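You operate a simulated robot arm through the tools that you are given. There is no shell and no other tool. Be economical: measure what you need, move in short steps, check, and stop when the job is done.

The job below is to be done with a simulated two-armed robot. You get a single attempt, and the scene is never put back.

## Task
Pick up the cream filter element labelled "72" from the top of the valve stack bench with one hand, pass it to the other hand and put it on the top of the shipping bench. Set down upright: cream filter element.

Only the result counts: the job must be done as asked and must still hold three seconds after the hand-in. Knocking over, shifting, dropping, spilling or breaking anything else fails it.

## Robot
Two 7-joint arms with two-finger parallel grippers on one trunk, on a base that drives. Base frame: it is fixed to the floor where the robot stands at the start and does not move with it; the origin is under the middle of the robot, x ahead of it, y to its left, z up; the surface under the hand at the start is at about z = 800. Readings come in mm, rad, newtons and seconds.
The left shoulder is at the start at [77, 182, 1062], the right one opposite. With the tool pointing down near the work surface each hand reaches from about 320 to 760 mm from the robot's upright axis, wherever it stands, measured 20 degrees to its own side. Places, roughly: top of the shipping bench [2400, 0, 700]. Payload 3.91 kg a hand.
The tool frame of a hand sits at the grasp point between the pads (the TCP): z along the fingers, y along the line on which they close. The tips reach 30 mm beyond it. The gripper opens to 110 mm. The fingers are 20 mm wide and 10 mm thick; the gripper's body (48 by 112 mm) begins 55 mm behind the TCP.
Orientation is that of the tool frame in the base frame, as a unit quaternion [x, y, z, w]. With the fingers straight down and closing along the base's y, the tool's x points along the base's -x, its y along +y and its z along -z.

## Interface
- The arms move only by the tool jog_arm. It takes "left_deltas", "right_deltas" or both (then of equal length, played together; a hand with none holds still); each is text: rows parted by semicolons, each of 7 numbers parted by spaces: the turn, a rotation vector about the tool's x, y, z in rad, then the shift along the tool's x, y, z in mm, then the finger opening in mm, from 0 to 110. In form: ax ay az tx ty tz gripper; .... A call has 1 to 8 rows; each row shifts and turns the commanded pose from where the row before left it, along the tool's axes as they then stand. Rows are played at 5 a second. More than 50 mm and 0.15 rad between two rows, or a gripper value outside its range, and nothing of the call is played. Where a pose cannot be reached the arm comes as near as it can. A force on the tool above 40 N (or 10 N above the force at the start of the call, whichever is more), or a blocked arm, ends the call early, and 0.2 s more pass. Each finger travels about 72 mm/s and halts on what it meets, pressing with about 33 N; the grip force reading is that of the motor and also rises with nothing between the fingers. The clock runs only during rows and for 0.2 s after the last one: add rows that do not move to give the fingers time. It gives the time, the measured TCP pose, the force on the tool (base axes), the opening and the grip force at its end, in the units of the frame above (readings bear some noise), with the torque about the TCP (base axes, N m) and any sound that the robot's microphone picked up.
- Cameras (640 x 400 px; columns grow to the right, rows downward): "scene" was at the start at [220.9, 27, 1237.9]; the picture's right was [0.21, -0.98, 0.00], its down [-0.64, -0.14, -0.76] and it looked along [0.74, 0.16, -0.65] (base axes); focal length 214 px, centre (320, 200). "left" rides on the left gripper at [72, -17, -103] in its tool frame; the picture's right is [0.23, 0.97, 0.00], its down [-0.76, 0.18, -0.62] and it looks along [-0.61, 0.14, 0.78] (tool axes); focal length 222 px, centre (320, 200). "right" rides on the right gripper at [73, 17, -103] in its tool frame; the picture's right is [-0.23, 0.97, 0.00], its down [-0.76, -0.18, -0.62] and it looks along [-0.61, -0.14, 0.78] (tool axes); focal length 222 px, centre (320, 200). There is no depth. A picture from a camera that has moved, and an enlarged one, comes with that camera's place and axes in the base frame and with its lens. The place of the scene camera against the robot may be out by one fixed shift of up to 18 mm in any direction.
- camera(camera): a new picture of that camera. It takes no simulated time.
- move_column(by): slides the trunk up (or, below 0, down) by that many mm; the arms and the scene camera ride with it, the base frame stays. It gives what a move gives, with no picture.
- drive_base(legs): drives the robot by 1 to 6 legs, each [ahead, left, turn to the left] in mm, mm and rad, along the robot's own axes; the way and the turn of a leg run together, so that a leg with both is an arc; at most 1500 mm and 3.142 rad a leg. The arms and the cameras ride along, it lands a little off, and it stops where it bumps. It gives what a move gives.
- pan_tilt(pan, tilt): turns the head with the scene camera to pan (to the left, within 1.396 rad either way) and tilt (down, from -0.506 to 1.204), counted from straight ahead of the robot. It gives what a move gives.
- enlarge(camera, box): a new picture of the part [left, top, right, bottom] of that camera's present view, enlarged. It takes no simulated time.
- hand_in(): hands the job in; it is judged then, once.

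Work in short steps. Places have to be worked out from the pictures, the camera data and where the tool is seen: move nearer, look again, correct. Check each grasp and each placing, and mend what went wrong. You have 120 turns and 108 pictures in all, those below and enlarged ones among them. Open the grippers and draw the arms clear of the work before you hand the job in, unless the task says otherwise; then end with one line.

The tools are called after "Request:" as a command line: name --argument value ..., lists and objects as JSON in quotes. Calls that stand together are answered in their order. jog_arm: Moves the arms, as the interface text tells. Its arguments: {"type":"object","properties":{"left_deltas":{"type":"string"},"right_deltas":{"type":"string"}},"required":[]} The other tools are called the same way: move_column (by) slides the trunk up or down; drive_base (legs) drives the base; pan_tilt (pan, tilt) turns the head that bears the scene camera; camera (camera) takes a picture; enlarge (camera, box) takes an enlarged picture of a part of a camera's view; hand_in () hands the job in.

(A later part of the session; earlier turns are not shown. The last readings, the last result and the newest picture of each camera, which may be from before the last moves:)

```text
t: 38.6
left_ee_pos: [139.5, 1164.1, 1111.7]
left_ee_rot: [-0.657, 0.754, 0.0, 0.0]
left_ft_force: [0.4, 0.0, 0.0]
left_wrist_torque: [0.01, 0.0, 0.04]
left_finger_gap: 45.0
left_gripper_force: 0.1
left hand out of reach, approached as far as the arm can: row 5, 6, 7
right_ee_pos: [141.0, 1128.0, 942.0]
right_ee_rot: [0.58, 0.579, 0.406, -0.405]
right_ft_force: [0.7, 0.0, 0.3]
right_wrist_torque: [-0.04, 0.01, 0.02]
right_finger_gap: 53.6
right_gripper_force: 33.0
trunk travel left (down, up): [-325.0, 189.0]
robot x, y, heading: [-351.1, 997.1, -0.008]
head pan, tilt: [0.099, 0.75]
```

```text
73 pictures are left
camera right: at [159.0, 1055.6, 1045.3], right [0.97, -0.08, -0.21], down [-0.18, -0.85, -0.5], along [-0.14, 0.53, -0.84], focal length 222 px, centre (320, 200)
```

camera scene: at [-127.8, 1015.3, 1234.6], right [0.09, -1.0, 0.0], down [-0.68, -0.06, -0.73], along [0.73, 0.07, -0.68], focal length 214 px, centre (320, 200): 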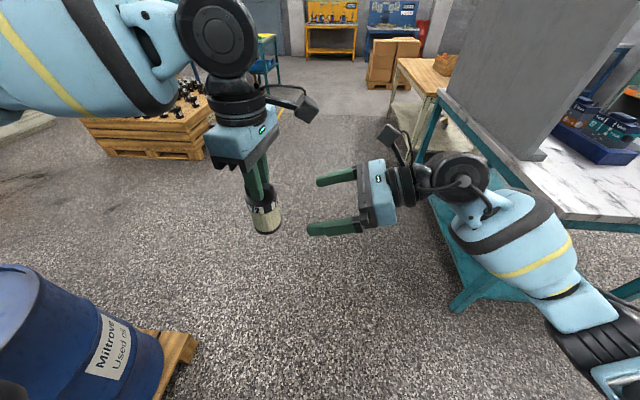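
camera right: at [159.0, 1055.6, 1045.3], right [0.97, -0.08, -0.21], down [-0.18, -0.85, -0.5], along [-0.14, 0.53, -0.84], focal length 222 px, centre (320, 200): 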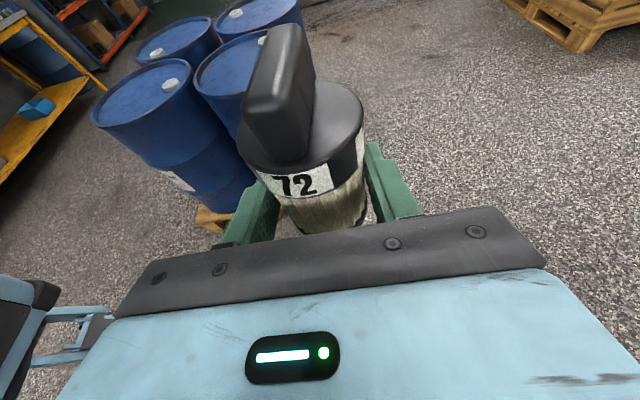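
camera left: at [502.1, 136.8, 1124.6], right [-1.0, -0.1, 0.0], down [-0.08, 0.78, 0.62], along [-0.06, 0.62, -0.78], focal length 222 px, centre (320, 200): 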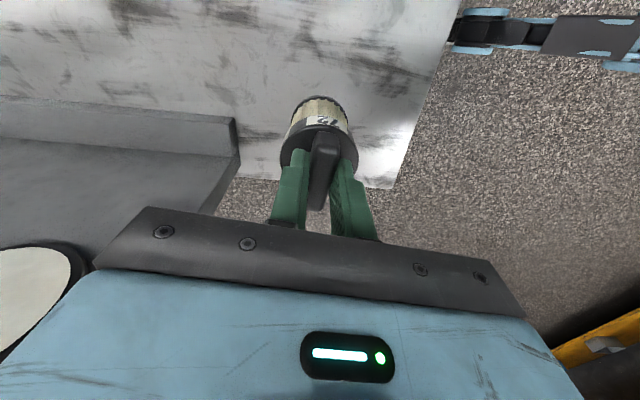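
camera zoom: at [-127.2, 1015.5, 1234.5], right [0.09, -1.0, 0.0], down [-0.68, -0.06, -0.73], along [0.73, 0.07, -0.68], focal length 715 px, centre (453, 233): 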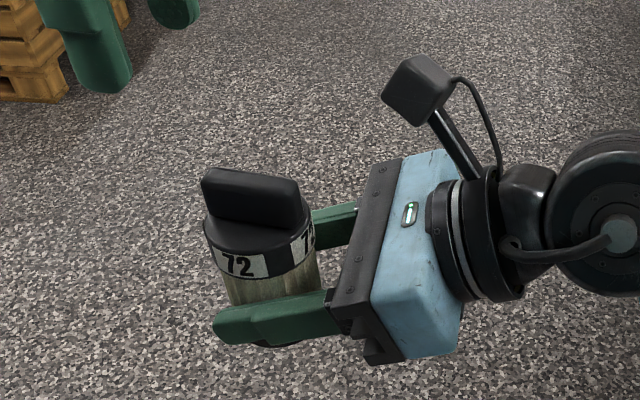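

Hand-over done: right hand alone holds the upright filter. I pull the left hand to the left a bit and drive ahead 1200 past the valve bench, then look.

Request:
jog_arm --left_deltas "0 0 0 -45 0 0 45;0 0 0 -45 0 0 45;0 0 0 -45 0 0 45;0 0 0 -45 0 0 45"

Request:
drive_base --legs '[[1200, 0, 0]]'

Request:
pan_tilt --pan -0.5 --tilt 0.4

Request:
camera --camera "scene"

```text
t: 39.6
left_ee_pos: [162.9, 1344.1, 1110.9]
left_ee_rot: [-0.656, 0.754, -0.001, -0.001]
left_ft_force: [0.6, -0.1, 0.2]
left_wrist_torque: [-0.03, 0.05, 0.0]
left_finger_gap: 44.8
left_gripper_force: 0.1
right_ee_pos: [141.6, 1129.8, 941.8]
right_ee_rot: [0.579, 0.58, 0.405, -0.405]
right_ft_force: [-0.3, 0.1, -0.4]
right_wrist_torque: [-0.04, 0.0, -0.02]
right_finger_gap: 53.6
right_gripper_force: 33.2
trunk travel left (down, up): [-325.0, 189.0]
robot x, y, heading: [-351.2, 1001.9, -0.008]
head pan, tilt: [0.099, 0.75]
```

```text
t: 45.7
left_ee_pos: [1357.9, 1333.4, 1110.5]
left_ee_rot: [-0.657, 0.754, 0.001, 0.0]
left_ft_force: [-0.4, 0.5, -0.2]
left_wrist_torque: [-0.02, -0.01, -0.01]
left_finger_gap: 45.0
left_gripper_force: 0.1
right_ee_pos: [1335.9, 1118.1, 942.7]
right_ee_rot: [0.581, 0.578, 0.406, -0.404]
right_ft_force: [0.0, 0.1, 0.7]
right_wrist_torque: [0.01, 0.02, 0.01]
right_finger_gap: 53.6
right_gripper_force: 33.0
trunk travel left (down, up): [-325.0, 189.0]
robot x, y, heading: [845.9, 990.0, -0.008]
head pan, tilt: [0.099, 0.75]
```

```text
t: 46.7
left_ee_pos: [1358.3, 1333.2, 1111.5]
left_ee_rot: [-0.657, 0.754, 0.001, 0.0]
left_ft_force: [-0.5, 0.0, -0.1]
left_wrist_torque: [-0.01, 0.02, -0.02]
left_finger_gap: 45.1
left_gripper_force: 0.0
right_ee_pos: [1336.6, 1118.1, 942.6]
right_ee_rot: [0.58, 0.579, 0.405, -0.405]
right_ft_force: [-0.1, 0.1, -0.1]
right_wrist_torque: [-0.03, 0.03, 0.01]
right_finger_gap: 53.4
right_gripper_force: 32.7
trunk travel left (down, up): [-325.0, 189.0]
robot x, y, heading: [847.7, 990.3, -0.009]
head pan, tilt: [-0.499, 0.4]
```

```text
72 pictures are left
camera scene: at [1066.1, 954.3, 1265.6], right [-0.48, -0.87, 0.0], down [-0.34, 0.19, -0.92], along [0.81, -0.45, -0.39], focal length 214 px, centre (320, 200)
```

scene: 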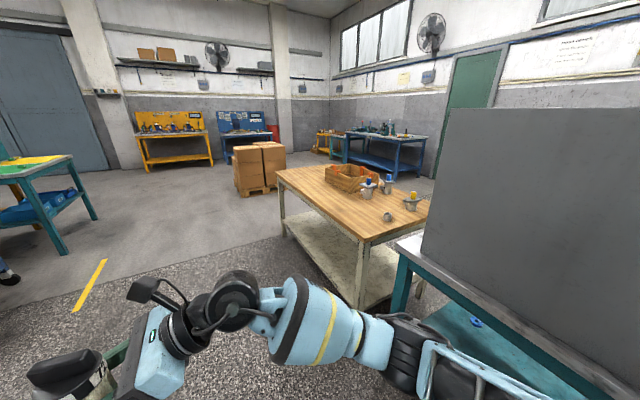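

The free strip of the bench is around x 1900–2900, y 100–350. The right forearm would overhang the bench as it is now, so I turn the held filter about the vertical to point the hand more forward.

Request:
jog_arm --right_deltas "-0.1315 0 0.0482 0 0 0 30;-0.1315 0 0.0482 0 0 0 30;-0.1315 0 0.0482 0 0 0 30;-0.1315 0 0.0482 0 0 0 30;-0.1315 0 0.0482 0 0 0 30;-0.1315 0 0.0482 0 0 0 30;0 0 0 0 0 0 30"

Request:
pan_tilt --pan -0.2 --tilt 0.7

Request:
camera --camera "scene"

```text
t: 48.3
left_ee_pos: [1359.2, 1333.3, 1111.7]
left_ee_rot: [-0.657, 0.754, 0.0, 0.0]
left_ft_force: [-0.9, 0.4, -0.3]
left_wrist_torque: [-0.04, 0.01, -0.03]
left_finger_gap: 45.1
left_gripper_force: 0.0
right_ee_pos: [1335.8, 1118.7, 942.7]
right_ee_rot: [0.744, 0.344, 0.52, -0.24]
right_ft_force: [0.6, 0.2, 0.0]
right_wrist_torque: [0.01, 0.01, 0.02]
right_finger_gap: 53.5
right_gripper_force: 33.4
right hand out of reach, approached as far as the arm can: row 6
trunk travel left (down, up): [-325.0, 189.0]
robot x, y, heading: [848.9, 992.4, -0.012]
head pan, tilt: [-0.499, 0.4]
```

```text
t: 49.1
left_ee_pos: [1358.4, 1333.5, 1110.6]
left_ee_rot: [-0.657, 0.754, 0.0, 0.001]
left_ft_force: [0.3, 0.8, 0.3]
left_wrist_torque: [0.0, 0.02, 0.0]
left_finger_gap: 45.0
left_gripper_force: 0.1
right_ee_pos: [1336.7, 1119.4, 943.2]
right_ee_rot: [0.744, 0.344, 0.52, -0.241]
right_ft_force: [0.8, -0.5, 0.1]
right_wrist_torque: [0.0, 0.01, -0.01]
right_finger_gap: 53.7
right_gripper_force: 33.0
trunk travel left (down, up): [-325.0, 189.0]
robot x, y, heading: [848.6, 989.6, -0.01]
head pan, tilt: [-0.201, 0.7]
```

```text
71 pictures are left
camera scene: at [1068.1, 981.5, 1238.9], right [-0.21, -0.98, 0.0], down [-0.63, 0.13, -0.77], along [0.75, -0.16, -0.64], focal length 214 px, centre (320, 200)
```

scene: 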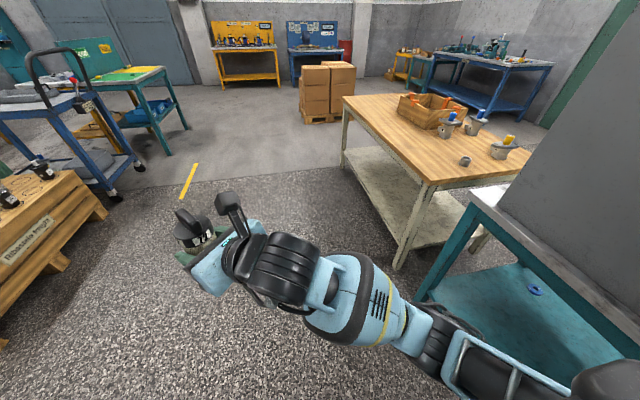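

Tilt is kept, the hand is turned 40°, and the elbow is now behind the bench edge line. I drive ahead alongside the shipping bench, turn right to face it, and look.

Request:
drive_base --legs '[[1322, 30, 0], [0, 0, -1.56]]'

Request:
pan_tilt --pan 0.0 --tilt 0.6

Request:
camera --camera "scene"

```text
t: 59.5
left_ee_pos: [2517.9, 503.4, 1111.3]
left_ee_rot: [0.065, 0.998, 0.0, 0.001]
left_ft_force: [0.7, 0.5, 0.5]
left_wrist_torque: [0.0, 0.0, -0.03]
left_finger_gap: 45.2
left_gripper_force: 0.1
right_ee_pos: [2303.3, 523.2, 943.5]
right_ee_rot: [0.771, -0.279, 0.539, 0.195]
right_ft_force: [0.1, -0.1, -0.6]
right_wrist_torque: [0.03, 0.01, 0.0]
right_finger_gap: 53.4
right_gripper_force: 33.1
trunk travel left (down, up): [-325.0, 189.0]
robot x, y, heading: [2170.6, 1012.6, -1.564]
head pan, tilt: [-0.201, 0.7]
```

```text
t: 60.3
left_ee_pos: [2519.5, 503.4, 1110.7]
left_ee_rot: [0.065, 0.998, 0.0, -0.001]
left_ft_force: [0.3, -0.8, 1.1]
left_wrist_torque: [-0.02, -0.01, -0.01]
left_finger_gap: 44.8
left_gripper_force: 0.0
right_ee_pos: [2304.4, 523.4, 943.7]
right_ee_rot: [0.771, -0.279, 0.538, 0.194]
right_ft_force: [-0.2, -0.2, 1.0]
right_wrist_torque: [0.03, -0.01, 0.02]
right_finger_gap: 53.4
right_gripper_force: 33.1
trunk travel left (down, up): [-325.0, 189.0]
robot x, y, heading: [2169.6, 1013.7, -1.568]
head pan, tilt: [0.0, 0.6]
```

```text
70 pictures are left
camera scene: at [2171.5, 794.1, 1247.4], right [-1.0, 0.0, 0.0], down [0.0, 0.57, -0.82], along [0.0, -0.82, -0.57], focal length 214 px, centre (320, 200)
```

scene: 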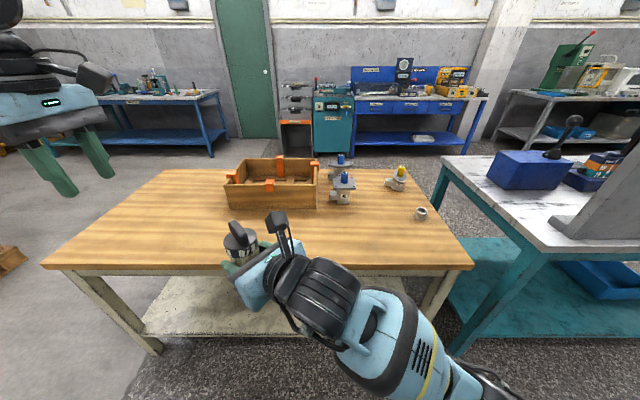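

Front edge of the bench is at y ≈ 373 and the tray starts at y ≈ 59, so a spot at about (2304, 265) is free. I drive 258 mm closer.

Request:
drive_base --legs '[[256, 0, 0]]'

Request:
camera --camera "scene"

Request:
camera --camera "right"

Request:
camera --camera "left"

```text
t: 62.1
left_ee_pos: [2520.7, 248.6, 1109.2]
left_ee_rot: [0.064, 0.998, 0.0, 0.0]
left_ft_force: [0.3, -0.1, 0.1]
left_wrist_torque: [0.0, -0.02, -0.03]
left_finger_gap: 45.0
left_gripper_force: 0.1
right_ee_pos: [2305.0, 268.3, 943.0]
right_ee_rot: [0.771, -0.279, 0.539, 0.194]
right_ft_force: [0.0, 0.0, -1.3]
right_wrist_torque: [0.0, 0.01, 0.0]
right_finger_gap: 53.3
right_gripper_force: 33.4
trunk travel left (down, up): [-325.0, 189.0]
robot x, y, heading: [2170.9, 756.4, -1.57]
head pan, tilt: [0.0, 0.6]
```

```text
69 pictures are left
camera scene: at [2172.7, 537.9, 1247.4], right [-1.0, 0.0, 0.0], down [0.0, 0.57, -0.82], along [0.0, -0.82, -0.57], focal length 214 px, centre (320, 200)
```

scene: 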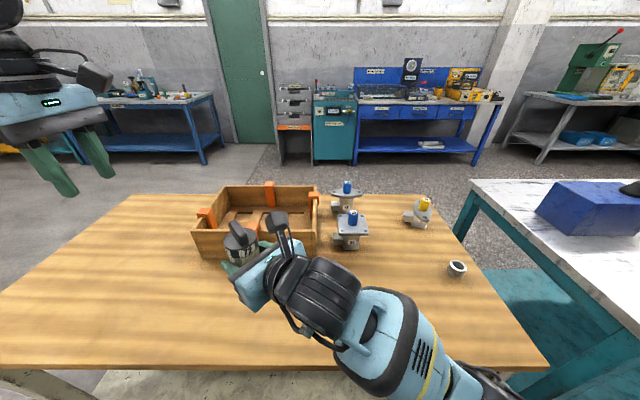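

```text
68 pictures are left
camera right: at [2240.0, 300.4, 1045.4], right [-0.68, -0.7, -0.21], down [-0.54, 0.68, -0.5], along [0.5, -0.23, -0.84], focal length 222 px, centre (320, 200)
```

right: 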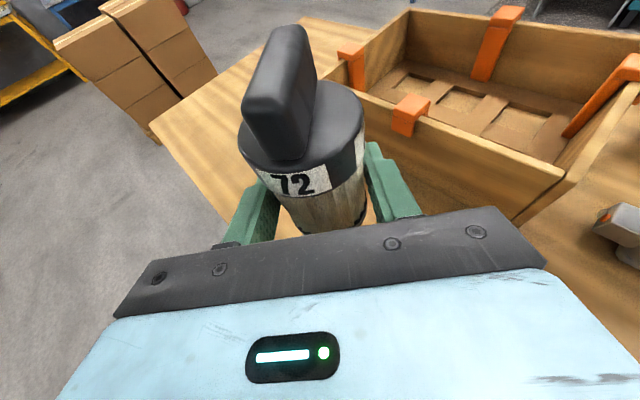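

```text
67 pictures are left
camera left: at [2445.4, 240.0, 1213.6], right [-0.1, 0.99, 0.0], down [0.78, 0.08, 0.62], along [0.62, 0.06, -0.78], focal length 222 px, centre (320, 200)
```

left: 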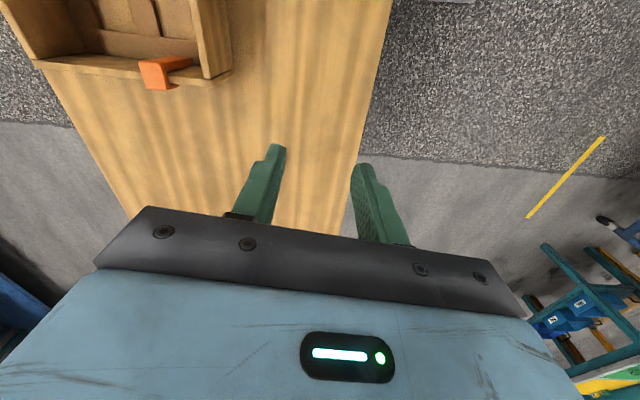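

Spot beneath the filter is clear: tray about 170 mm away, edge about 100 mm away. I lower the trunk 150 mm and check the clearances.

Request:
move_column --by -150

Request:
camera --camera "scene"

Request:
camera --camera "right"

Request:
camera --camera "left"

```text
t: 63.9
left_ee_pos: [2527.9, 273.6, 972.9]
left_ee_rot: [0.065, 0.998, -0.016, -0.003]
left_ft_force: [0.1, 0.3, 0.8]
left_wrist_torque: [0.0, 0.0, -0.01]
left_finger_gap: 44.8
left_gripper_force: 0.0
right_ee_pos: [2305.9, 265.5, 817.5]
right_ee_rot: [0.766, -0.264, 0.54, 0.226]
right_ft_force: [0.3, -1.0, 0.2]
right_wrist_torque: [-0.01, 0.03, 0.02]
right_finger_gap: 53.3
right_gripper_force: 32.6
trunk travel left (down, up): [-175.0, 339.0]
robot x, y, heading: [2171.8, 760.4, -1.571]
head pan, tilt: [0.0, 0.6]
```

```text
66 pictures are left
camera scene: at [2181.6, 521.1, 1097.8], right [-1.0, 0.0, 0.01], down [-0.01, 0.54, -0.84], along [-0.01, -0.84, -0.54], focal length 214 px, centre (320, 200)
```

scene: 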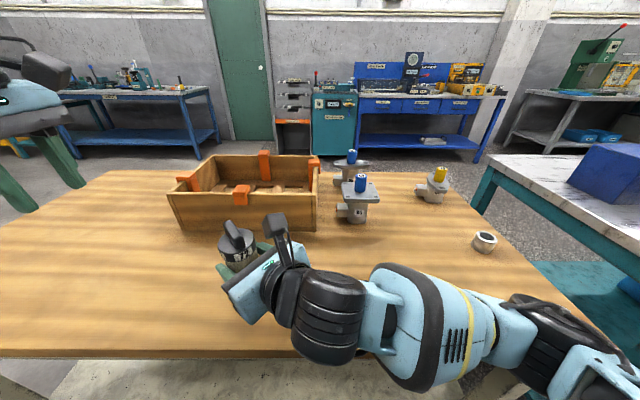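

```text
65 pictures are left
camera right: at [2241.9, 306.5, 919.7], right [-0.69, -0.7, -0.16], down [-0.54, 0.65, -0.54], along [0.48, -0.29, -0.83], focal length 222 px, centre (320, 200)
```

right: 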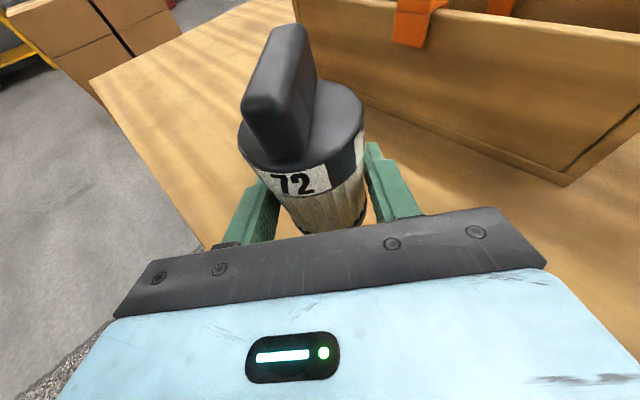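

```text
64 pictures are left
camera left: at [2453.1, 269.1, 1077.2], right [-0.1, 0.99, -0.03], down [0.78, 0.1, 0.61], along [0.61, 0.04, -0.79], focal length 222 px, centre (320, 200)
```

left: 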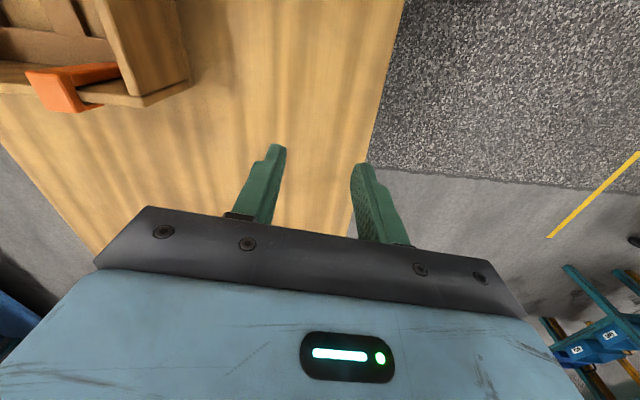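

The hand came down only 126 mm and both hands and the head tilted, so part of the right arm (elbow side) is pressing on the bench edge. I raise the trunk again at once and check.

Request:
move_column --by 150

Request:
camera --camera "scene"

Request:
pan_tilt --pan -0.6 --tilt 1.15

Request:
camera --camera "scene"

```text
t: 64.3
left_ee_pos: [2522.4, 256.6, 973.1]
left_ee_rot: [0.067, 0.998, -0.005, -0.004]
left_ft_force: [1.0, -0.2, -1.0]
left_wrist_torque: [0.03, 0.04, 0.0]
left_finger_gap: 45.2
left_gripper_force: 0.1
right_ee_pos: [2288.6, 235.6, 848.0]
right_ee_rot: [0.759, -0.255, 0.54, 0.26]
right_ft_force: [-0.4, 0.2, -1.7]
right_wrist_torque: [-0.01, -0.04, 0.02]
right_finger_gap: 53.3
right_gripper_force: 32.6
trunk travel left (down, up): [-187.0, 327.0]
robot x, y, heading: [2169.3, 760.0, -1.574]
head pan, tilt: [0.0, 0.6]
stopped: the arm was blocked; the commanded pose is now the measured one
```

```text
63 pictures are left
camera scene: at [2175.8, 506.4, 1102.9], right [-1.0, 0.0, 0.01], down [0.0, 0.56, -0.83], along [-0.01, -0.83, -0.56], focal length 214 px, centre (320, 200)
```

scene: 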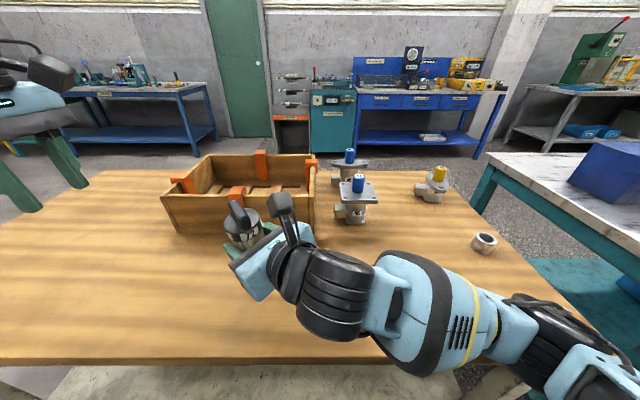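

```text
t: 65.3
left_ee_pos: [2518.6, 258.0, 979.9]
left_ee_rot: [0.067, 0.998, -0.009, -0.001]
left_ft_force: [-0.1, -0.9, -0.2]
left_wrist_torque: [0.01, 0.0, -0.02]
left_finger_gap: 45.0
left_gripper_force: 0.1
right_ee_pos: [2288.0, 240.3, 850.6]
right_ee_rot: [0.758, -0.253, 0.544, 0.257]
right_ft_force: [-0.4, 0.9, -0.8]
right_wrist_torque: [-0.04, -0.01, -0.01]
right_finger_gap: 53.3
right_gripper_force: 32.9
trunk travel left (down, up): [-187.0, 327.0]
robot x, y, heading: [2169.6, 759.4, -1.573]
head pan, tilt: [-0.6, 1.15]
```

```text
62 pictures are left
camera scene: at [2138.3, 546.0, 1063.6], right [-0.82, 0.57, 0.0], down [0.52, 0.75, -0.42], along [-0.23, -0.35, -0.91], focal length 214 px, centre (320, 200)
```

scene: 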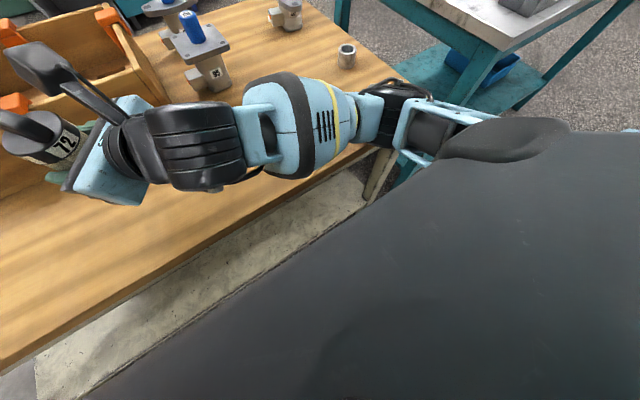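

The upward move was stopped while the arm was still displaced; the command has been reset to the measured pose. I try raising in a small step and watch the readings.

Request:
move_column --by 30

Request:
camera --camera "scene"

```text
t: 66.1
left_ee_pos: [2519.9, 248.3, 1001.9]
left_ee_rot: [0.065, 0.998, -0.001, 0.0]
left_ft_force: [0.4, -0.2, -0.9]
left_wrist_torque: [0.01, -0.03, 0.02]
left_finger_gap: 45.1
left_gripper_force: 0.0
right_ee_pos: [2293.3, 234.7, 867.3]
right_ee_rot: [0.76, -0.257, 0.544, 0.245]
right_ft_force: [-0.1, 0.2, 0.0]
right_wrist_torque: [0.0, 0.03, -0.01]
right_finger_gap: 53.3
right_gripper_force: 33.4
trunk travel left (down, up): [-217.0, 297.0]
robot x, y, heading: [2170.0, 756.0, -1.568]
head pan, tilt: [-0.6, 1.15]
```

```text
61 pictures are left
camera scene: at [2138.2, 546.5, 1093.3], right [-0.83, 0.56, 0.0], down [0.52, 0.75, -0.41], along [-0.23, -0.34, -0.91], focal length 214 px, centre (320, 200)
```

scene: 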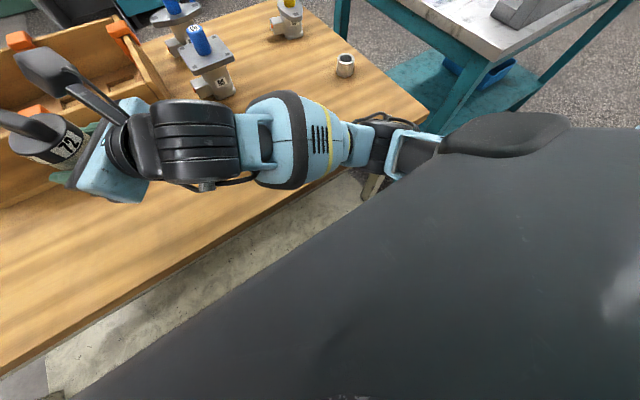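

The robot is level again and the arm is freed; the filter is still gripped but tilted about 6°. I raise the trunk further to get well clear, then back off to reconfigure.

Request:
move_column --by 110

Request:
camera --camera "scene"

Request:
camera --camera "right"

```text
t: 67.5
left_ee_pos: [2516.5, 247.5, 1113.5]
left_ee_rot: [0.066, 0.998, -0.002, -0.001]
left_ft_force: [-0.1, -0.4, -0.1]
left_wrist_torque: [-0.02, 0.01, -0.01]
left_finger_gap: 45.2
left_gripper_force: 0.2
right_ee_pos: [2289.9, 234.0, 981.7]
right_ee_rot: [0.76, -0.258, 0.544, 0.247]
right_ft_force: [0.1, -0.5, -1.5]
right_wrist_torque: [-0.01, 0.02, -0.04]
right_finger_gap: 53.2
right_gripper_force: 32.7
trunk travel left (down, up): [-327.0, 187.0]
robot x, y, heading: [2168.8, 754.5, -1.575]
head pan, tilt: [-0.6, 1.15]
```

```text
60 pictures are left
camera scene: at [2136.4, 578.1, 1207.6], right [-0.82, 0.57, 0.0], down [0.52, 0.75, -0.41], along [-0.23, -0.34, -0.91], focal length 214 px, centre (320, 200)
```

scene: 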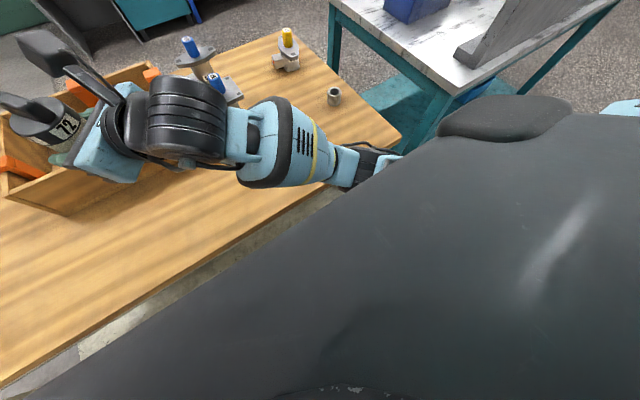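

```text
59 pictures are left
camera right: at [2226.6, 278.7, 1081.1], right [-0.7, -0.7, -0.12], down [-0.53, 0.63, -0.56], along [0.47, -0.33, -0.82], focal length 222 px, centre (320, 200)
```

right: 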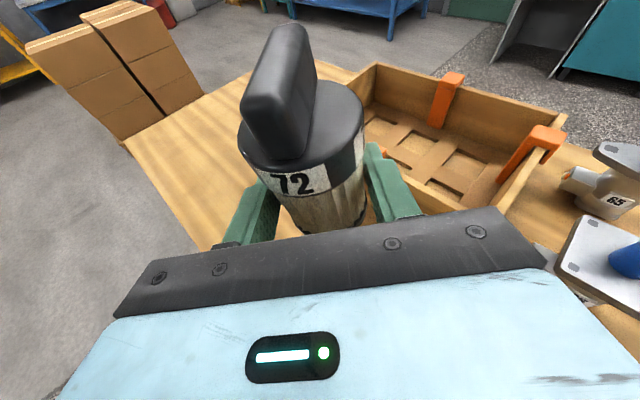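

The filter has not moved in the grip, and all items on the bench stand as before. I back off 300 mm, raise the trunk, and level the filter; then I'll lower by the arm in free space and drive in low.

Request:
drive_base --legs '[[-300, 0, 0]]'

Request:
move_column --by 150

Request:
jog_arm --right_deltas "0.032 -0.058 0.087 0 0 0 30;0 0 0 0 0 0 30"

Request:
pan_tilt --pan -0.4 --tilt 0.8

Request:
camera --camera "scene"

```text
t: 69.6
left_ee_pos: [2514.5, 546.4, 1115.1]
left_ee_rot: [0.069, 0.998, -0.003, 0.0]
left_ft_force: [0.1, 0.1, 0.1]
left_wrist_torque: [-0.01, -0.02, -0.01]
left_finger_gap: 44.9
left_gripper_force: 0.1
right_ee_pos: [2288.7, 532.3, 981.4]
right_ee_rot: [0.76, -0.258, 0.543, 0.247]
right_ft_force: [0.2, 0.1, -1.3]
right_wrist_torque: [-0.01, 0.04, 0.02]
right_finger_gap: 53.2
right_gripper_force: 33.3
trunk travel left (down, up): [-327.0, 187.0]
robot x, y, heading: [2172.1, 1054.6, -1.576]
head pan, tilt: [-0.6, 1.15]
```

```text
t: 71.3
left_ee_pos: [2516.3, 545.1, 1263.3]
left_ee_rot: [0.069, 0.998, -0.001, 0.0]
left_ft_force: [0.5, 0.0, -0.6]
left_wrist_torque: [-0.01, -0.03, 0.0]
left_finger_gap: 44.9
left_gripper_force: 0.1
right_ee_pos: [2289.4, 531.7, 1129.0]
right_ee_rot: [0.759, -0.26, 0.542, 0.247]
right_ft_force: [-0.6, 0.0, -1.6]
right_wrist_torque: [-0.01, -0.01, 0.01]
right_finger_gap: 53.1
right_gripper_force: 33.2
trunk travel left (down, up): [-477.0, 37.0]
robot x, y, heading: [2173.5, 1055.3, -1.579]
head pan, tilt: [-0.6, 1.15]
```

```text
t: 71.9
left_ee_pos: [2514.8, 545.1, 1264.0]
left_ee_rot: [0.069, 0.998, -0.002, 0.0]
left_ft_force: [-0.2, 0.2, -0.1]
left_wrist_torque: [-0.01, 0.02, 0.0]
left_finger_gap: 44.7
left_gripper_force: 0.1
right_ee_pos: [2289.4, 531.7, 1130.9]
right_ee_rot: [0.767, -0.29, 0.536, 0.203]
right_ft_force: [-0.7, 0.0, -1.7]
right_wrist_torque: [0.02, -0.02, 0.0]
right_finger_gap: 53.1
right_gripper_force: 32.8
trunk travel left (down, up): [-477.0, 37.0]
robot x, y, heading: [2174.7, 1053.6, -1.581]
head pan, tilt: [-0.6, 1.15]
```

```text
t: 72.8
left_ee_pos: [2515.1, 546.0, 1264.9]
left_ee_rot: [0.069, 0.998, -0.002, -0.001]
left_ft_force: [-0.3, -0.2, -0.2]
left_wrist_torque: [-0.01, -0.03, -0.03]
left_finger_gap: 45.1
left_gripper_force: 0.0
right_ee_pos: [2289.0, 532.1, 1130.3]
right_ee_rot: [0.766, -0.291, 0.535, 0.205]
right_ft_force: [-0.1, 0.6, -0.9]
right_wrist_torque: [0.0, 0.04, 0.03]
right_finger_gap: 53.4
right_gripper_force: 33.1
trunk travel left (down, up): [-477.0, 37.0]
robot x, y, heading: [2174.9, 1053.8, -1.58]
head pan, tilt: [-0.4, 0.799]
```

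```text
58 pictures are left
camera scene: at [2139.2, 931.8, 1404.1], right [-0.92, 0.4, 0.0], down [0.28, 0.66, -0.7], along [-0.28, -0.64, -0.72], focal length 214 px, centre (320, 200)
```

scene: 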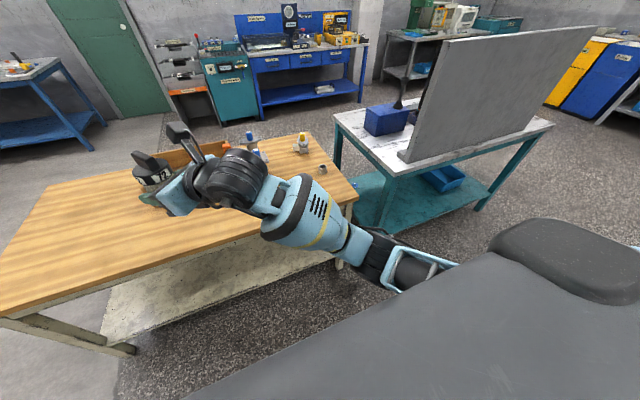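

The filter is upright again (axis within 0.3°). I lower it by the arm alone in free space, 180 mm first, and look at the elbow.

Request:
jog_arm --right_deltas "0 0 0 -42.3 0 15.5 30;0 0 0 -42.3 0 15.5 30;0 0 0 -42.3 0 15.5 30;0 0 0 -42.3 0 15.5 30;0 0 0 0 0 0 30"

Request:
camera --camera "scene"

```text
t: 74.0
left_ee_pos: [2515.5, 545.8, 1264.3]
left_ee_rot: [0.069, 0.998, -0.002, 0.0]
left_ft_force: [0.0, 0.7, -0.1]
left_wrist_torque: [0.0, 0.03, -0.02]
left_finger_gap: 44.9
left_gripper_force: 0.0
right_ee_pos: [2288.2, 531.2, 950.7]
right_ee_rot: [0.766, -0.291, 0.535, 0.205]
right_ft_force: [-0.3, 0.5, -1.7]
right_wrist_torque: [0.01, 0.01, 0.0]
right_finger_gap: 53.0
right_gripper_force: 32.4
trunk travel left (down, up): [-477.0, 37.0]
robot x, y, heading: [2168.7, 1056.7, -1.58]
head pan, tilt: [-0.4, 0.799]
```

```text
57 pictures are left
camera scene: at [2139.3, 931.9, 1404.2], right [-0.92, 0.39, 0.0], down [0.28, 0.66, -0.7], along [-0.28, -0.64, -0.72], focal length 214 px, centre (320, 200)
```

scene: 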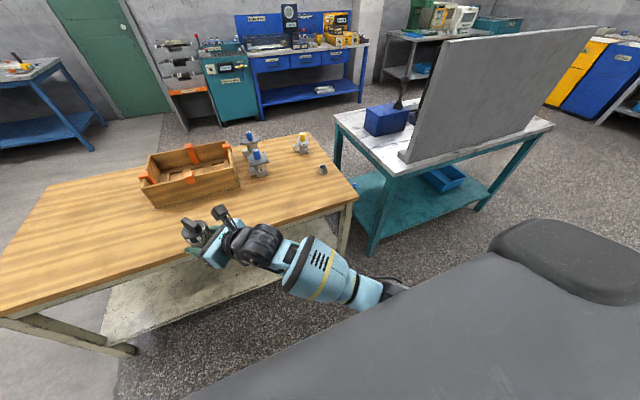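

Reach is fine; I go on down another 180 mm to TCP z ≈ 770.

Request:
jog_arm --right_deltas "0 0 0 -42.3 0 15.5 30;0 0 0 -42.3 0 15.5 30;0 0 0 -42.3 0 15.5 30;0 0 0 -42.3 0 15.5 30;0 0 0 0 0 0 30"

Request:
camera --camera "scene"

Request:
camera --camera "left"

```text
t: 75.2
left_ee_pos: [2515.5, 546.8, 1265.4]
left_ee_rot: [0.069, 0.998, -0.003, 0.0]
left_ft_force: [0.4, 0.1, 0.0]
left_wrist_torque: [-0.03, 0.0, -0.01]
left_finger_gap: 44.8
left_gripper_force: 0.0
right_ee_pos: [2290.5, 530.2, 772.5]
right_ee_rot: [0.767, -0.29, 0.534, 0.205]
right_ft_force: [-0.5, 0.1, -1.2]
right_wrist_torque: [0.03, -0.02, 0.0]
right_finger_gap: 53.4
right_gripper_force: 32.6
trunk travel left (down, up): [-477.0, 37.0]
robot x, y, heading: [2169.2, 1057.2, -1.577]
head pan, tilt: [-0.4, 0.799]
```

```text
56 pictures are left
camera scene: at [2139.2, 932.2, 1404.2], right [-0.92, 0.39, 0.0], down [0.28, 0.66, -0.7], along [-0.28, -0.64, -0.72], focal length 214 px, centre (320, 200)
```

scene: 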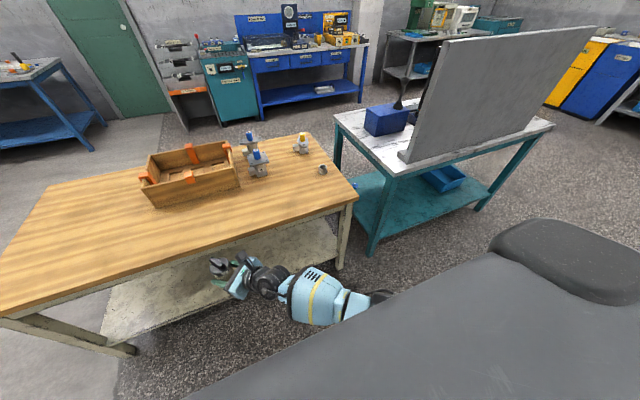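

```text
55 pictures are left
camera left: at [2439.7, 539.4, 1368.0], right [-0.09, 1.0, 0.0], down [0.78, 0.07, 0.62], along [0.62, 0.05, -0.78], focal length 222 px, centre (320, 200)
```

left: 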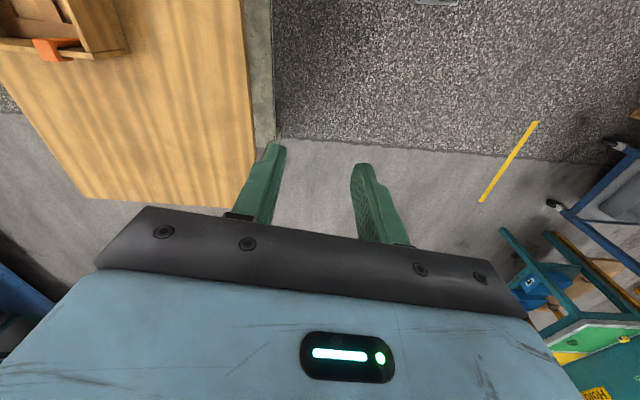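

Only the hand will overhang the bench after driving in, and the filter bottom at z ≈ 740 passes about 40 mm above it. I drive in 120 mm first and check.

Request:
drive_base --legs '[[120, 0, 0]]'

Request:
camera --camera "scene"

Request:
camera --camera "right"

```text
t: 76.4
left_ee_pos: [2514.4, 426.5, 1265.0]
left_ee_rot: [0.068, 0.998, -0.003, 0.0]
left_ft_force: [-0.7, 0.3, 0.5]
left_wrist_torque: [0.04, 0.0, 0.03]
left_finger_gap: 45.2
left_gripper_force: 0.1
right_ee_pos: [2289.0, 411.4, 770.9]
right_ee_rot: [0.767, -0.29, 0.535, 0.204]
right_ft_force: [0.1, 0.5, -2.1]
right_wrist_torque: [-0.01, -0.01, 0.03]
right_finger_gap: 53.4
right_gripper_force: 33.3
trunk travel left (down, up): [-477.0, 37.0]
robot x, y, heading: [2166.9, 938.2, -1.575]
head pan, tilt: [-0.4, 0.799]
```

```text
54 pictures are left
camera scene: at [2138.5, 812.9, 1404.2], right [-0.92, 0.39, 0.0], down [0.28, 0.66, -0.7], along [-0.28, -0.64, -0.72], focal length 214 px, centre (320, 200)
```

scene: 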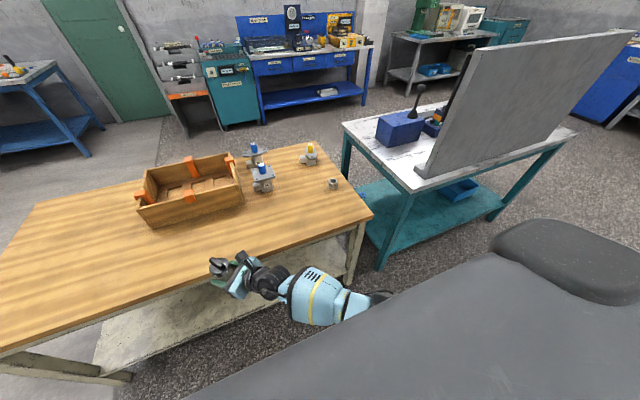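

```text
53 pictures are left
camera right: at [2224.4, 447.4, 873.9], right [-0.7, -0.68, -0.21], down [-0.52, 0.69, -0.5], along [0.49, -0.24, -0.84], focal length 222 px, centre (320, 200)
```

right: 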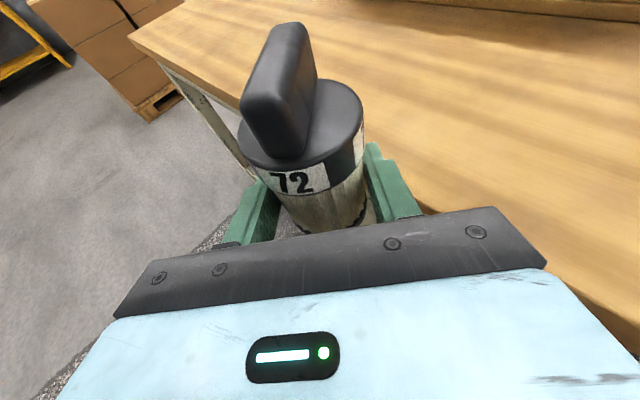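

Clear so far. I drive the remaining 140 mm, watching that nothing touches.

Request:
drive_base --legs '[[140, 0, 0]]'

Request:
camera --camera "scene"

Request:
enlarge --camera "scene" --box '[180, 210, 400, 350]'

Request:
camera --camera "right"

```text
t: 77.7
left_ee_pos: [2512.9, 286.4, 1264.8]
left_ee_rot: [0.069, 0.998, -0.002, -0.001]
left_ft_force: [-0.2, -0.6, 0.1]
left_wrist_torque: [0.01, -0.04, -0.01]
left_finger_gap: 45.0
left_gripper_force: 0.1
right_ee_pos: [2288.0, 273.2, 770.6]
right_ee_rot: [0.766, -0.29, 0.536, 0.204]
right_ft_force: [0.2, 0.2, -2.1]
right_wrist_torque: [0.03, -0.04, -0.02]
right_finger_gap: 53.2
right_gripper_force: 32.8
trunk travel left (down, up): [-477.0, 37.0]
robot x, y, heading: [2173.9, 794.6, -1.578]
head pan, tilt: [-0.4, 0.799]
```

```text
52 pictures are left
camera scene: at [2137.5, 673.3, 1404.2], right [-0.92, 0.4, 0.0], down [0.28, 0.66, -0.7], along [-0.28, -0.64, -0.72], focal length 214 px, centre (320, 200)
```

scene: 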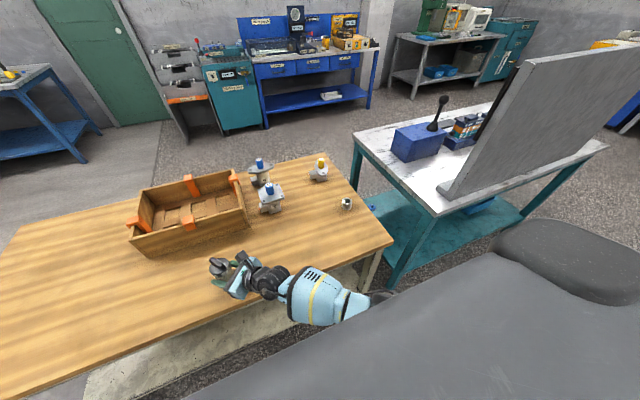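

```text
2.86 times, centred on (290, 280) of scene
camera zoom: at [2137.5, 673.3, 1404.2], right [-0.92, 0.4, 0.0], down [0.28, 0.66, -0.7], along [-0.28, -0.64, -0.72], focal length 613 px, centre (406, -29)
```

zoom: 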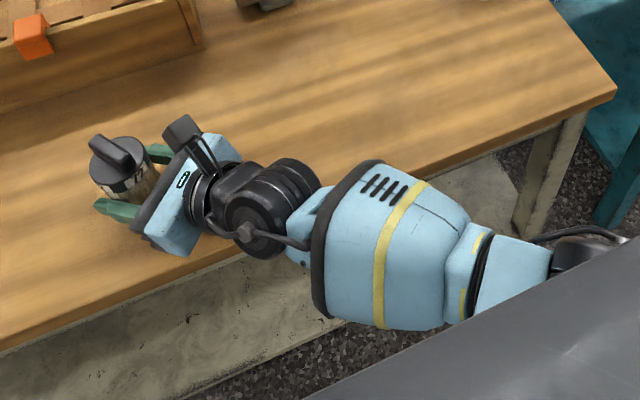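

```text
50 pictures are left
camera right: at [2223.2, 308.0, 873.7], right [-0.7, -0.68, -0.21], down [-0.52, 0.69, -0.5], along [0.49, -0.24, -0.84], focal length 222 px, centre (320, 200)
```

right: 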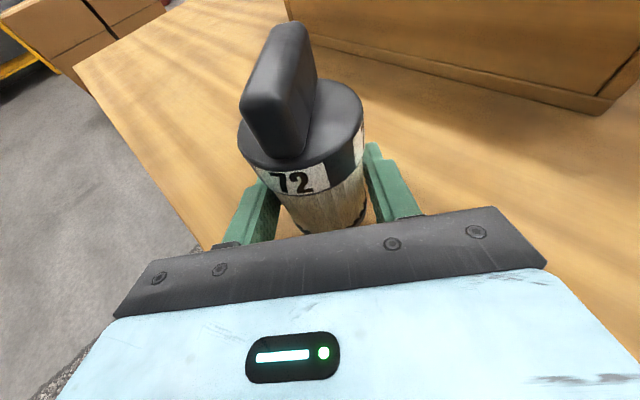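

Hand and filter are over the free bench area and the forearm is outside the edge and above it. I lower by 28 mm, leaving about 10 mm.

Request:
jog_arm --right_deltas "0 0 0 -13.15 0 4.8 30;0 0 0 -13.15 0 4.8 30;0 0 0 0 0 0 30"

Request:
enlarge --camera "scene" --box '[190, 240, 290, 302]'

Request:
enlarge --camera "right" --box '[200, 120, 440, 270]'

```text
t: 78.5
left_ee_pos: [2513.0, 289.4, 1267.0]
left_ee_rot: [0.069, 0.998, -0.005, 0.0]
left_ft_force: [0.1, 0.2, 0.3]
left_wrist_torque: [-0.02, -0.01, -0.03]
left_finger_gap: 45.2
left_gripper_force: 0.1
right_ee_pos: [2290.4, 270.3, 750.6]
right_ee_rot: [0.763, -0.287, 0.541, 0.208]
right_ft_force: [2.9, -2.5, 30.0]
right_wrist_torque: [-0.19, -0.18, 0.29]
right_finger_gap: 53.7
right_gripper_force: 32.4
trunk travel left (down, up): [-477.0, 37.0]
robot x, y, heading: [2169.9, 799.0, -1.581]
head pan, tilt: [-0.4, 0.799]
```

```text
6.40 times, centred on (240, 271) of scene
camera zoom: at [2137.5, 676.1, 1405.0], right [-0.92, 0.4, 0.0], down [0.28, 0.66, -0.7], along [-0.28, -0.64, -0.72], focal length 1373 px, centre (832, -254)
```

zoom: 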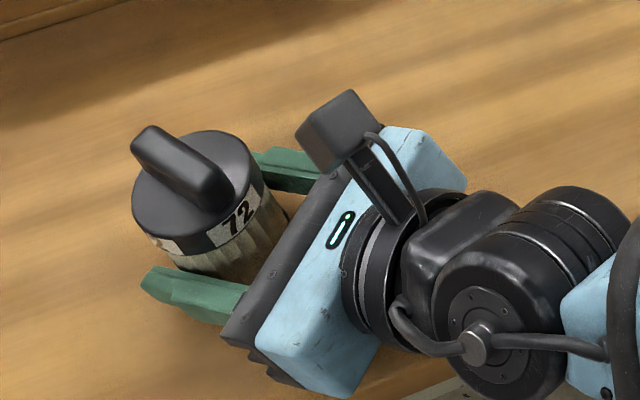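

```text
2.67 times, centred on (320, 195) of right
camera zoom: at [2225.2, 307.4, 852.9], right [-0.7, -0.68, -0.21], down [-0.51, 0.69, -0.52], along [0.49, -0.26, -0.83], focal length 592 px, centre (320, 213)
```

zoom: 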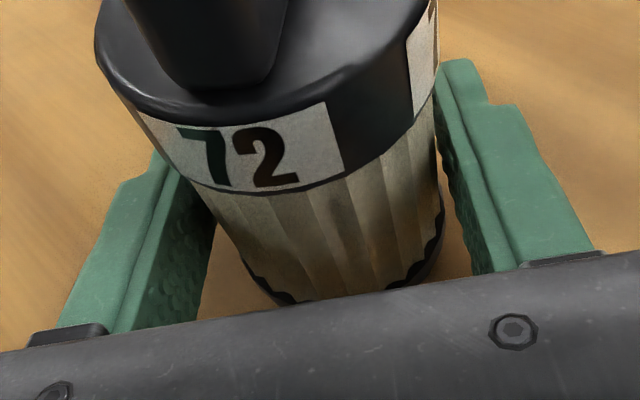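

The filter touched down earlier than reckoned (30 N upward at TCP z 750). I ease the commanded pose up in small amounts to leave just a light contact.

Request:
jog_arm --right_deltas "0 0 0 5.2 0 -1.9 30;0 0 0 0 0 0 30;0 0 0 0 0 0 30"

```text
t: 79.3
left_ee_pos: [2512.7, 287.4, 1265.3]
left_ee_rot: [0.069, 0.998, -0.002, -0.001]
left_ft_force: [0.5, 0.0, 1.3]
left_wrist_torque: [-0.03, -0.02, -0.02]
left_finger_gap: 45.2
left_gripper_force: 0.1
right_ee_pos: [2288.0, 272.3, 749.5]
right_ee_rot: [0.766, -0.289, 0.536, 0.205]
right_ft_force: [5.5, -4.5, 19.8]
right_wrist_torque: [-0.3, -0.49, -0.01]
right_finger_gap: 53.2
right_gripper_force: 33.2
trunk travel left (down, up): [-477.0, 37.0]
robot x, y, heading: [2167.2, 800.3, -1.575]
head pan, tilt: [-0.4, 0.799]
```

Still 20 N; I ease up another 3 mm.

Request:
jog_arm --right_deltas "0 0 0 2.8 0 -1 30;0 0 0 0 0 0 30;0 0 0 0 0 0 30"

Request:
enlarge --camera "right" --box '[200, 120, 440, 270]'

```text
t: 80.1
left_ee_pos: [2513.8, 287.9, 1265.4]
left_ee_rot: [0.068, 0.998, -0.002, 0.0]
left_ft_force: [-0.1, 0.6, 0.6]
left_wrist_torque: [-0.04, 0.03, -0.02]
left_finger_gap: 44.8
left_gripper_force: 0.1
right_ee_pos: [2287.3, 273.0, 750.3]
right_ee_rot: [0.767, -0.291, 0.534, 0.205]
right_ft_force: [2.6, -2.9, 9.9]
right_wrist_torque: [-0.29, -0.34, -0.03]
right_finger_gap: 53.3
right_gripper_force: 32.9
trunk travel left (down, up): [-477.0, 37.0]
robot x, y, heading: [2173.8, 795.7, -1.579]
head pan, tilt: [-0.4, 0.799]
```

```text
2.67 times, centred on (320, 195) of right
camera zoom: at [2222.9, 308.7, 853.5], right [-0.7, -0.68, -0.21], down [-0.52, 0.69, -0.5], along [0.48, -0.24, -0.84], focal length 592 px, centre (320, 213)
```

zoom: 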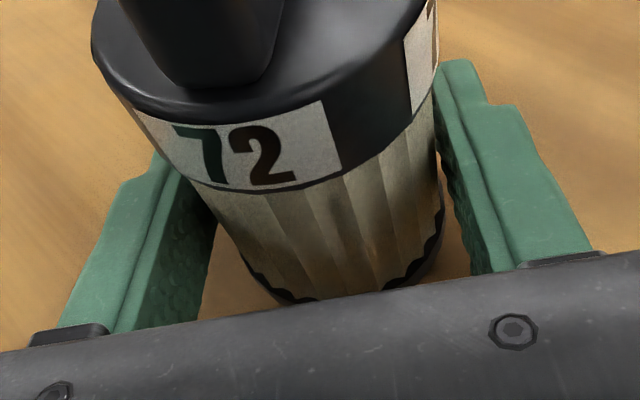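

The contact torques show the filter's base carries the load, tilted by only about a degree. I open the right fingers gradually to let it settle.

Request:
jog_arm --right_deltas "0 0 0 0 0 0 52;0 0 0 0 0 0 56;0 0 0 0 0 0 60;0 0 0 0 0 0 70;0 0 0 0 0 0 85;0 0 0 0 0 0 100;0 0 0 0 0 0 105"

Request:
camera --camera "right"

Request:
enlarge --camera "scene" --box '[190, 240, 290, 302]'

```text
t: 81.7
left_ee_pos: [2513.3, 286.4, 1264.5]
left_ee_rot: [0.069, 0.998, -0.003, -0.001]
left_ft_force: [0.0, -0.1, 0.0]
left_wrist_torque: [-0.01, 0.05, 0.0]
left_finger_gap: 45.1
left_gripper_force: 0.1
right_ee_pos: [2287.0, 273.1, 751.3]
right_ee_rot: [0.766, -0.29, 0.536, 0.204]
right_ft_force: [0.6, -0.3, 0.3]
right_wrist_torque: [-0.01, 0.02, 0.0]
right_finger_gap: 105.1
right_gripper_force: 0.2
trunk travel left (down, up): [-477.0, 37.0]
robot x, y, heading: [2168.2, 795.7, -1.575]
head pan, tilt: [-0.4, 0.799]
```

```text
46 pictures are left
camera right: at [2223.2, 307.9, 854.1], right [-0.7, -0.68, -0.21], down [-0.52, 0.69, -0.5], along [0.49, -0.24, -0.84], focal length 222 px, centre (320, 200)
```

right: 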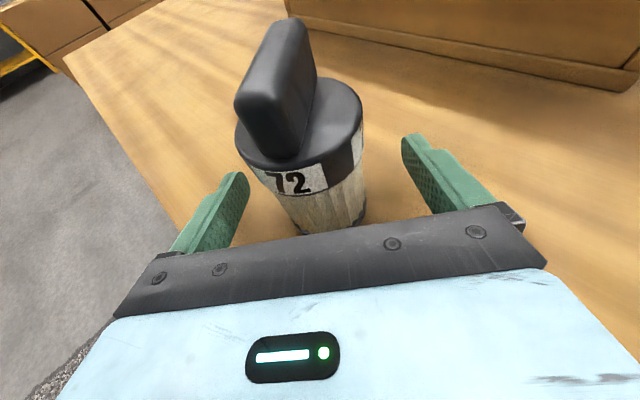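

```text
6.40 times, centred on (240, 271) of scene
camera zoom: at [2137.6, 673.2, 1404.1], right [-0.92, 0.4, 0.0], down [0.28, 0.66, -0.7], along [-0.28, -0.64, -0.72], focal length 1373 px, centre (832, -254)
```

zoom: 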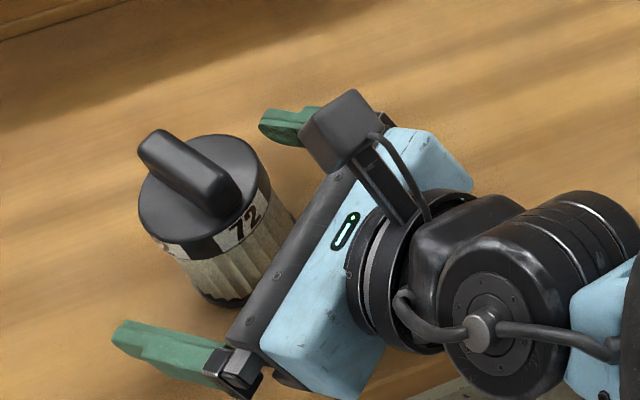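

The filter stands upright and free. I withdraw the right hand back along its fingers.

Request:
jog_arm --right_deltas "0 0 0 0 0 -20 105;0 0 0 0 0 -30 105;0 0 0 0 0 -35 105;0 0 0 0 0 -35 105;0 0 0 0 0 0 105"

Request:
camera --camera "right"

Request:
camera --camera "scene"

```text
t: 82.9
left_ee_pos: [2512.8, 286.1, 1264.5]
left_ee_rot: [0.07, 0.998, -0.002, 0.0]
left_ft_force: [-0.1, 0.3, 0.0]
left_wrist_torque: [0.04, -0.01, -0.01]
left_finger_gap: 45.0
left_gripper_force: 0.1
right_ee_pos: [2202.6, 348.3, 791.5]
right_ee_rot: [0.768, -0.29, 0.534, 0.204]
right_ft_force: [-0.3, 0.0, 0.3]
right_wrist_torque: [0.0, -0.01, 0.0]
right_finger_gap: 105.1
right_gripper_force: 0.1
trunk travel left (down, up): [-477.0, 37.0]
robot x, y, heading: [2167.1, 798.1, -1.579]
head pan, tilt: [-0.4, 0.799]
```

```text
44 pictures are left
camera right: at [2138.9, 383.2, 894.3], right [-0.71, -0.68, -0.21], down [-0.52, 0.69, -0.5], along [0.48, -0.24, -0.84], focal length 222 px, centre (320, 200)
```

right: 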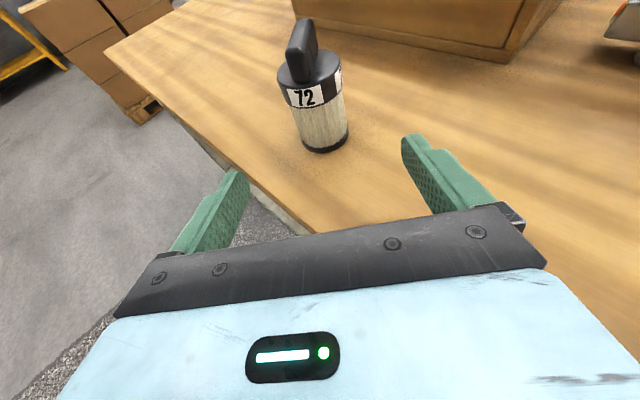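

```text
43 pictures are left
camera scene: at [2137.9, 672.7, 1404.1], right [-0.92, 0.4, 0.0], down [0.28, 0.66, -0.7], along [-0.28, -0.64, -0.72], focal length 214 px, centre (320, 200)
```

scene: 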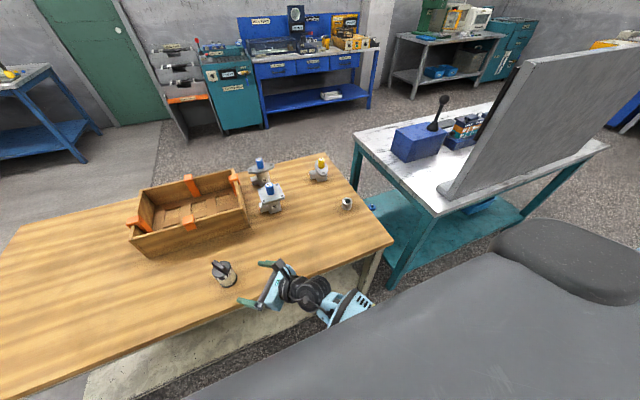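

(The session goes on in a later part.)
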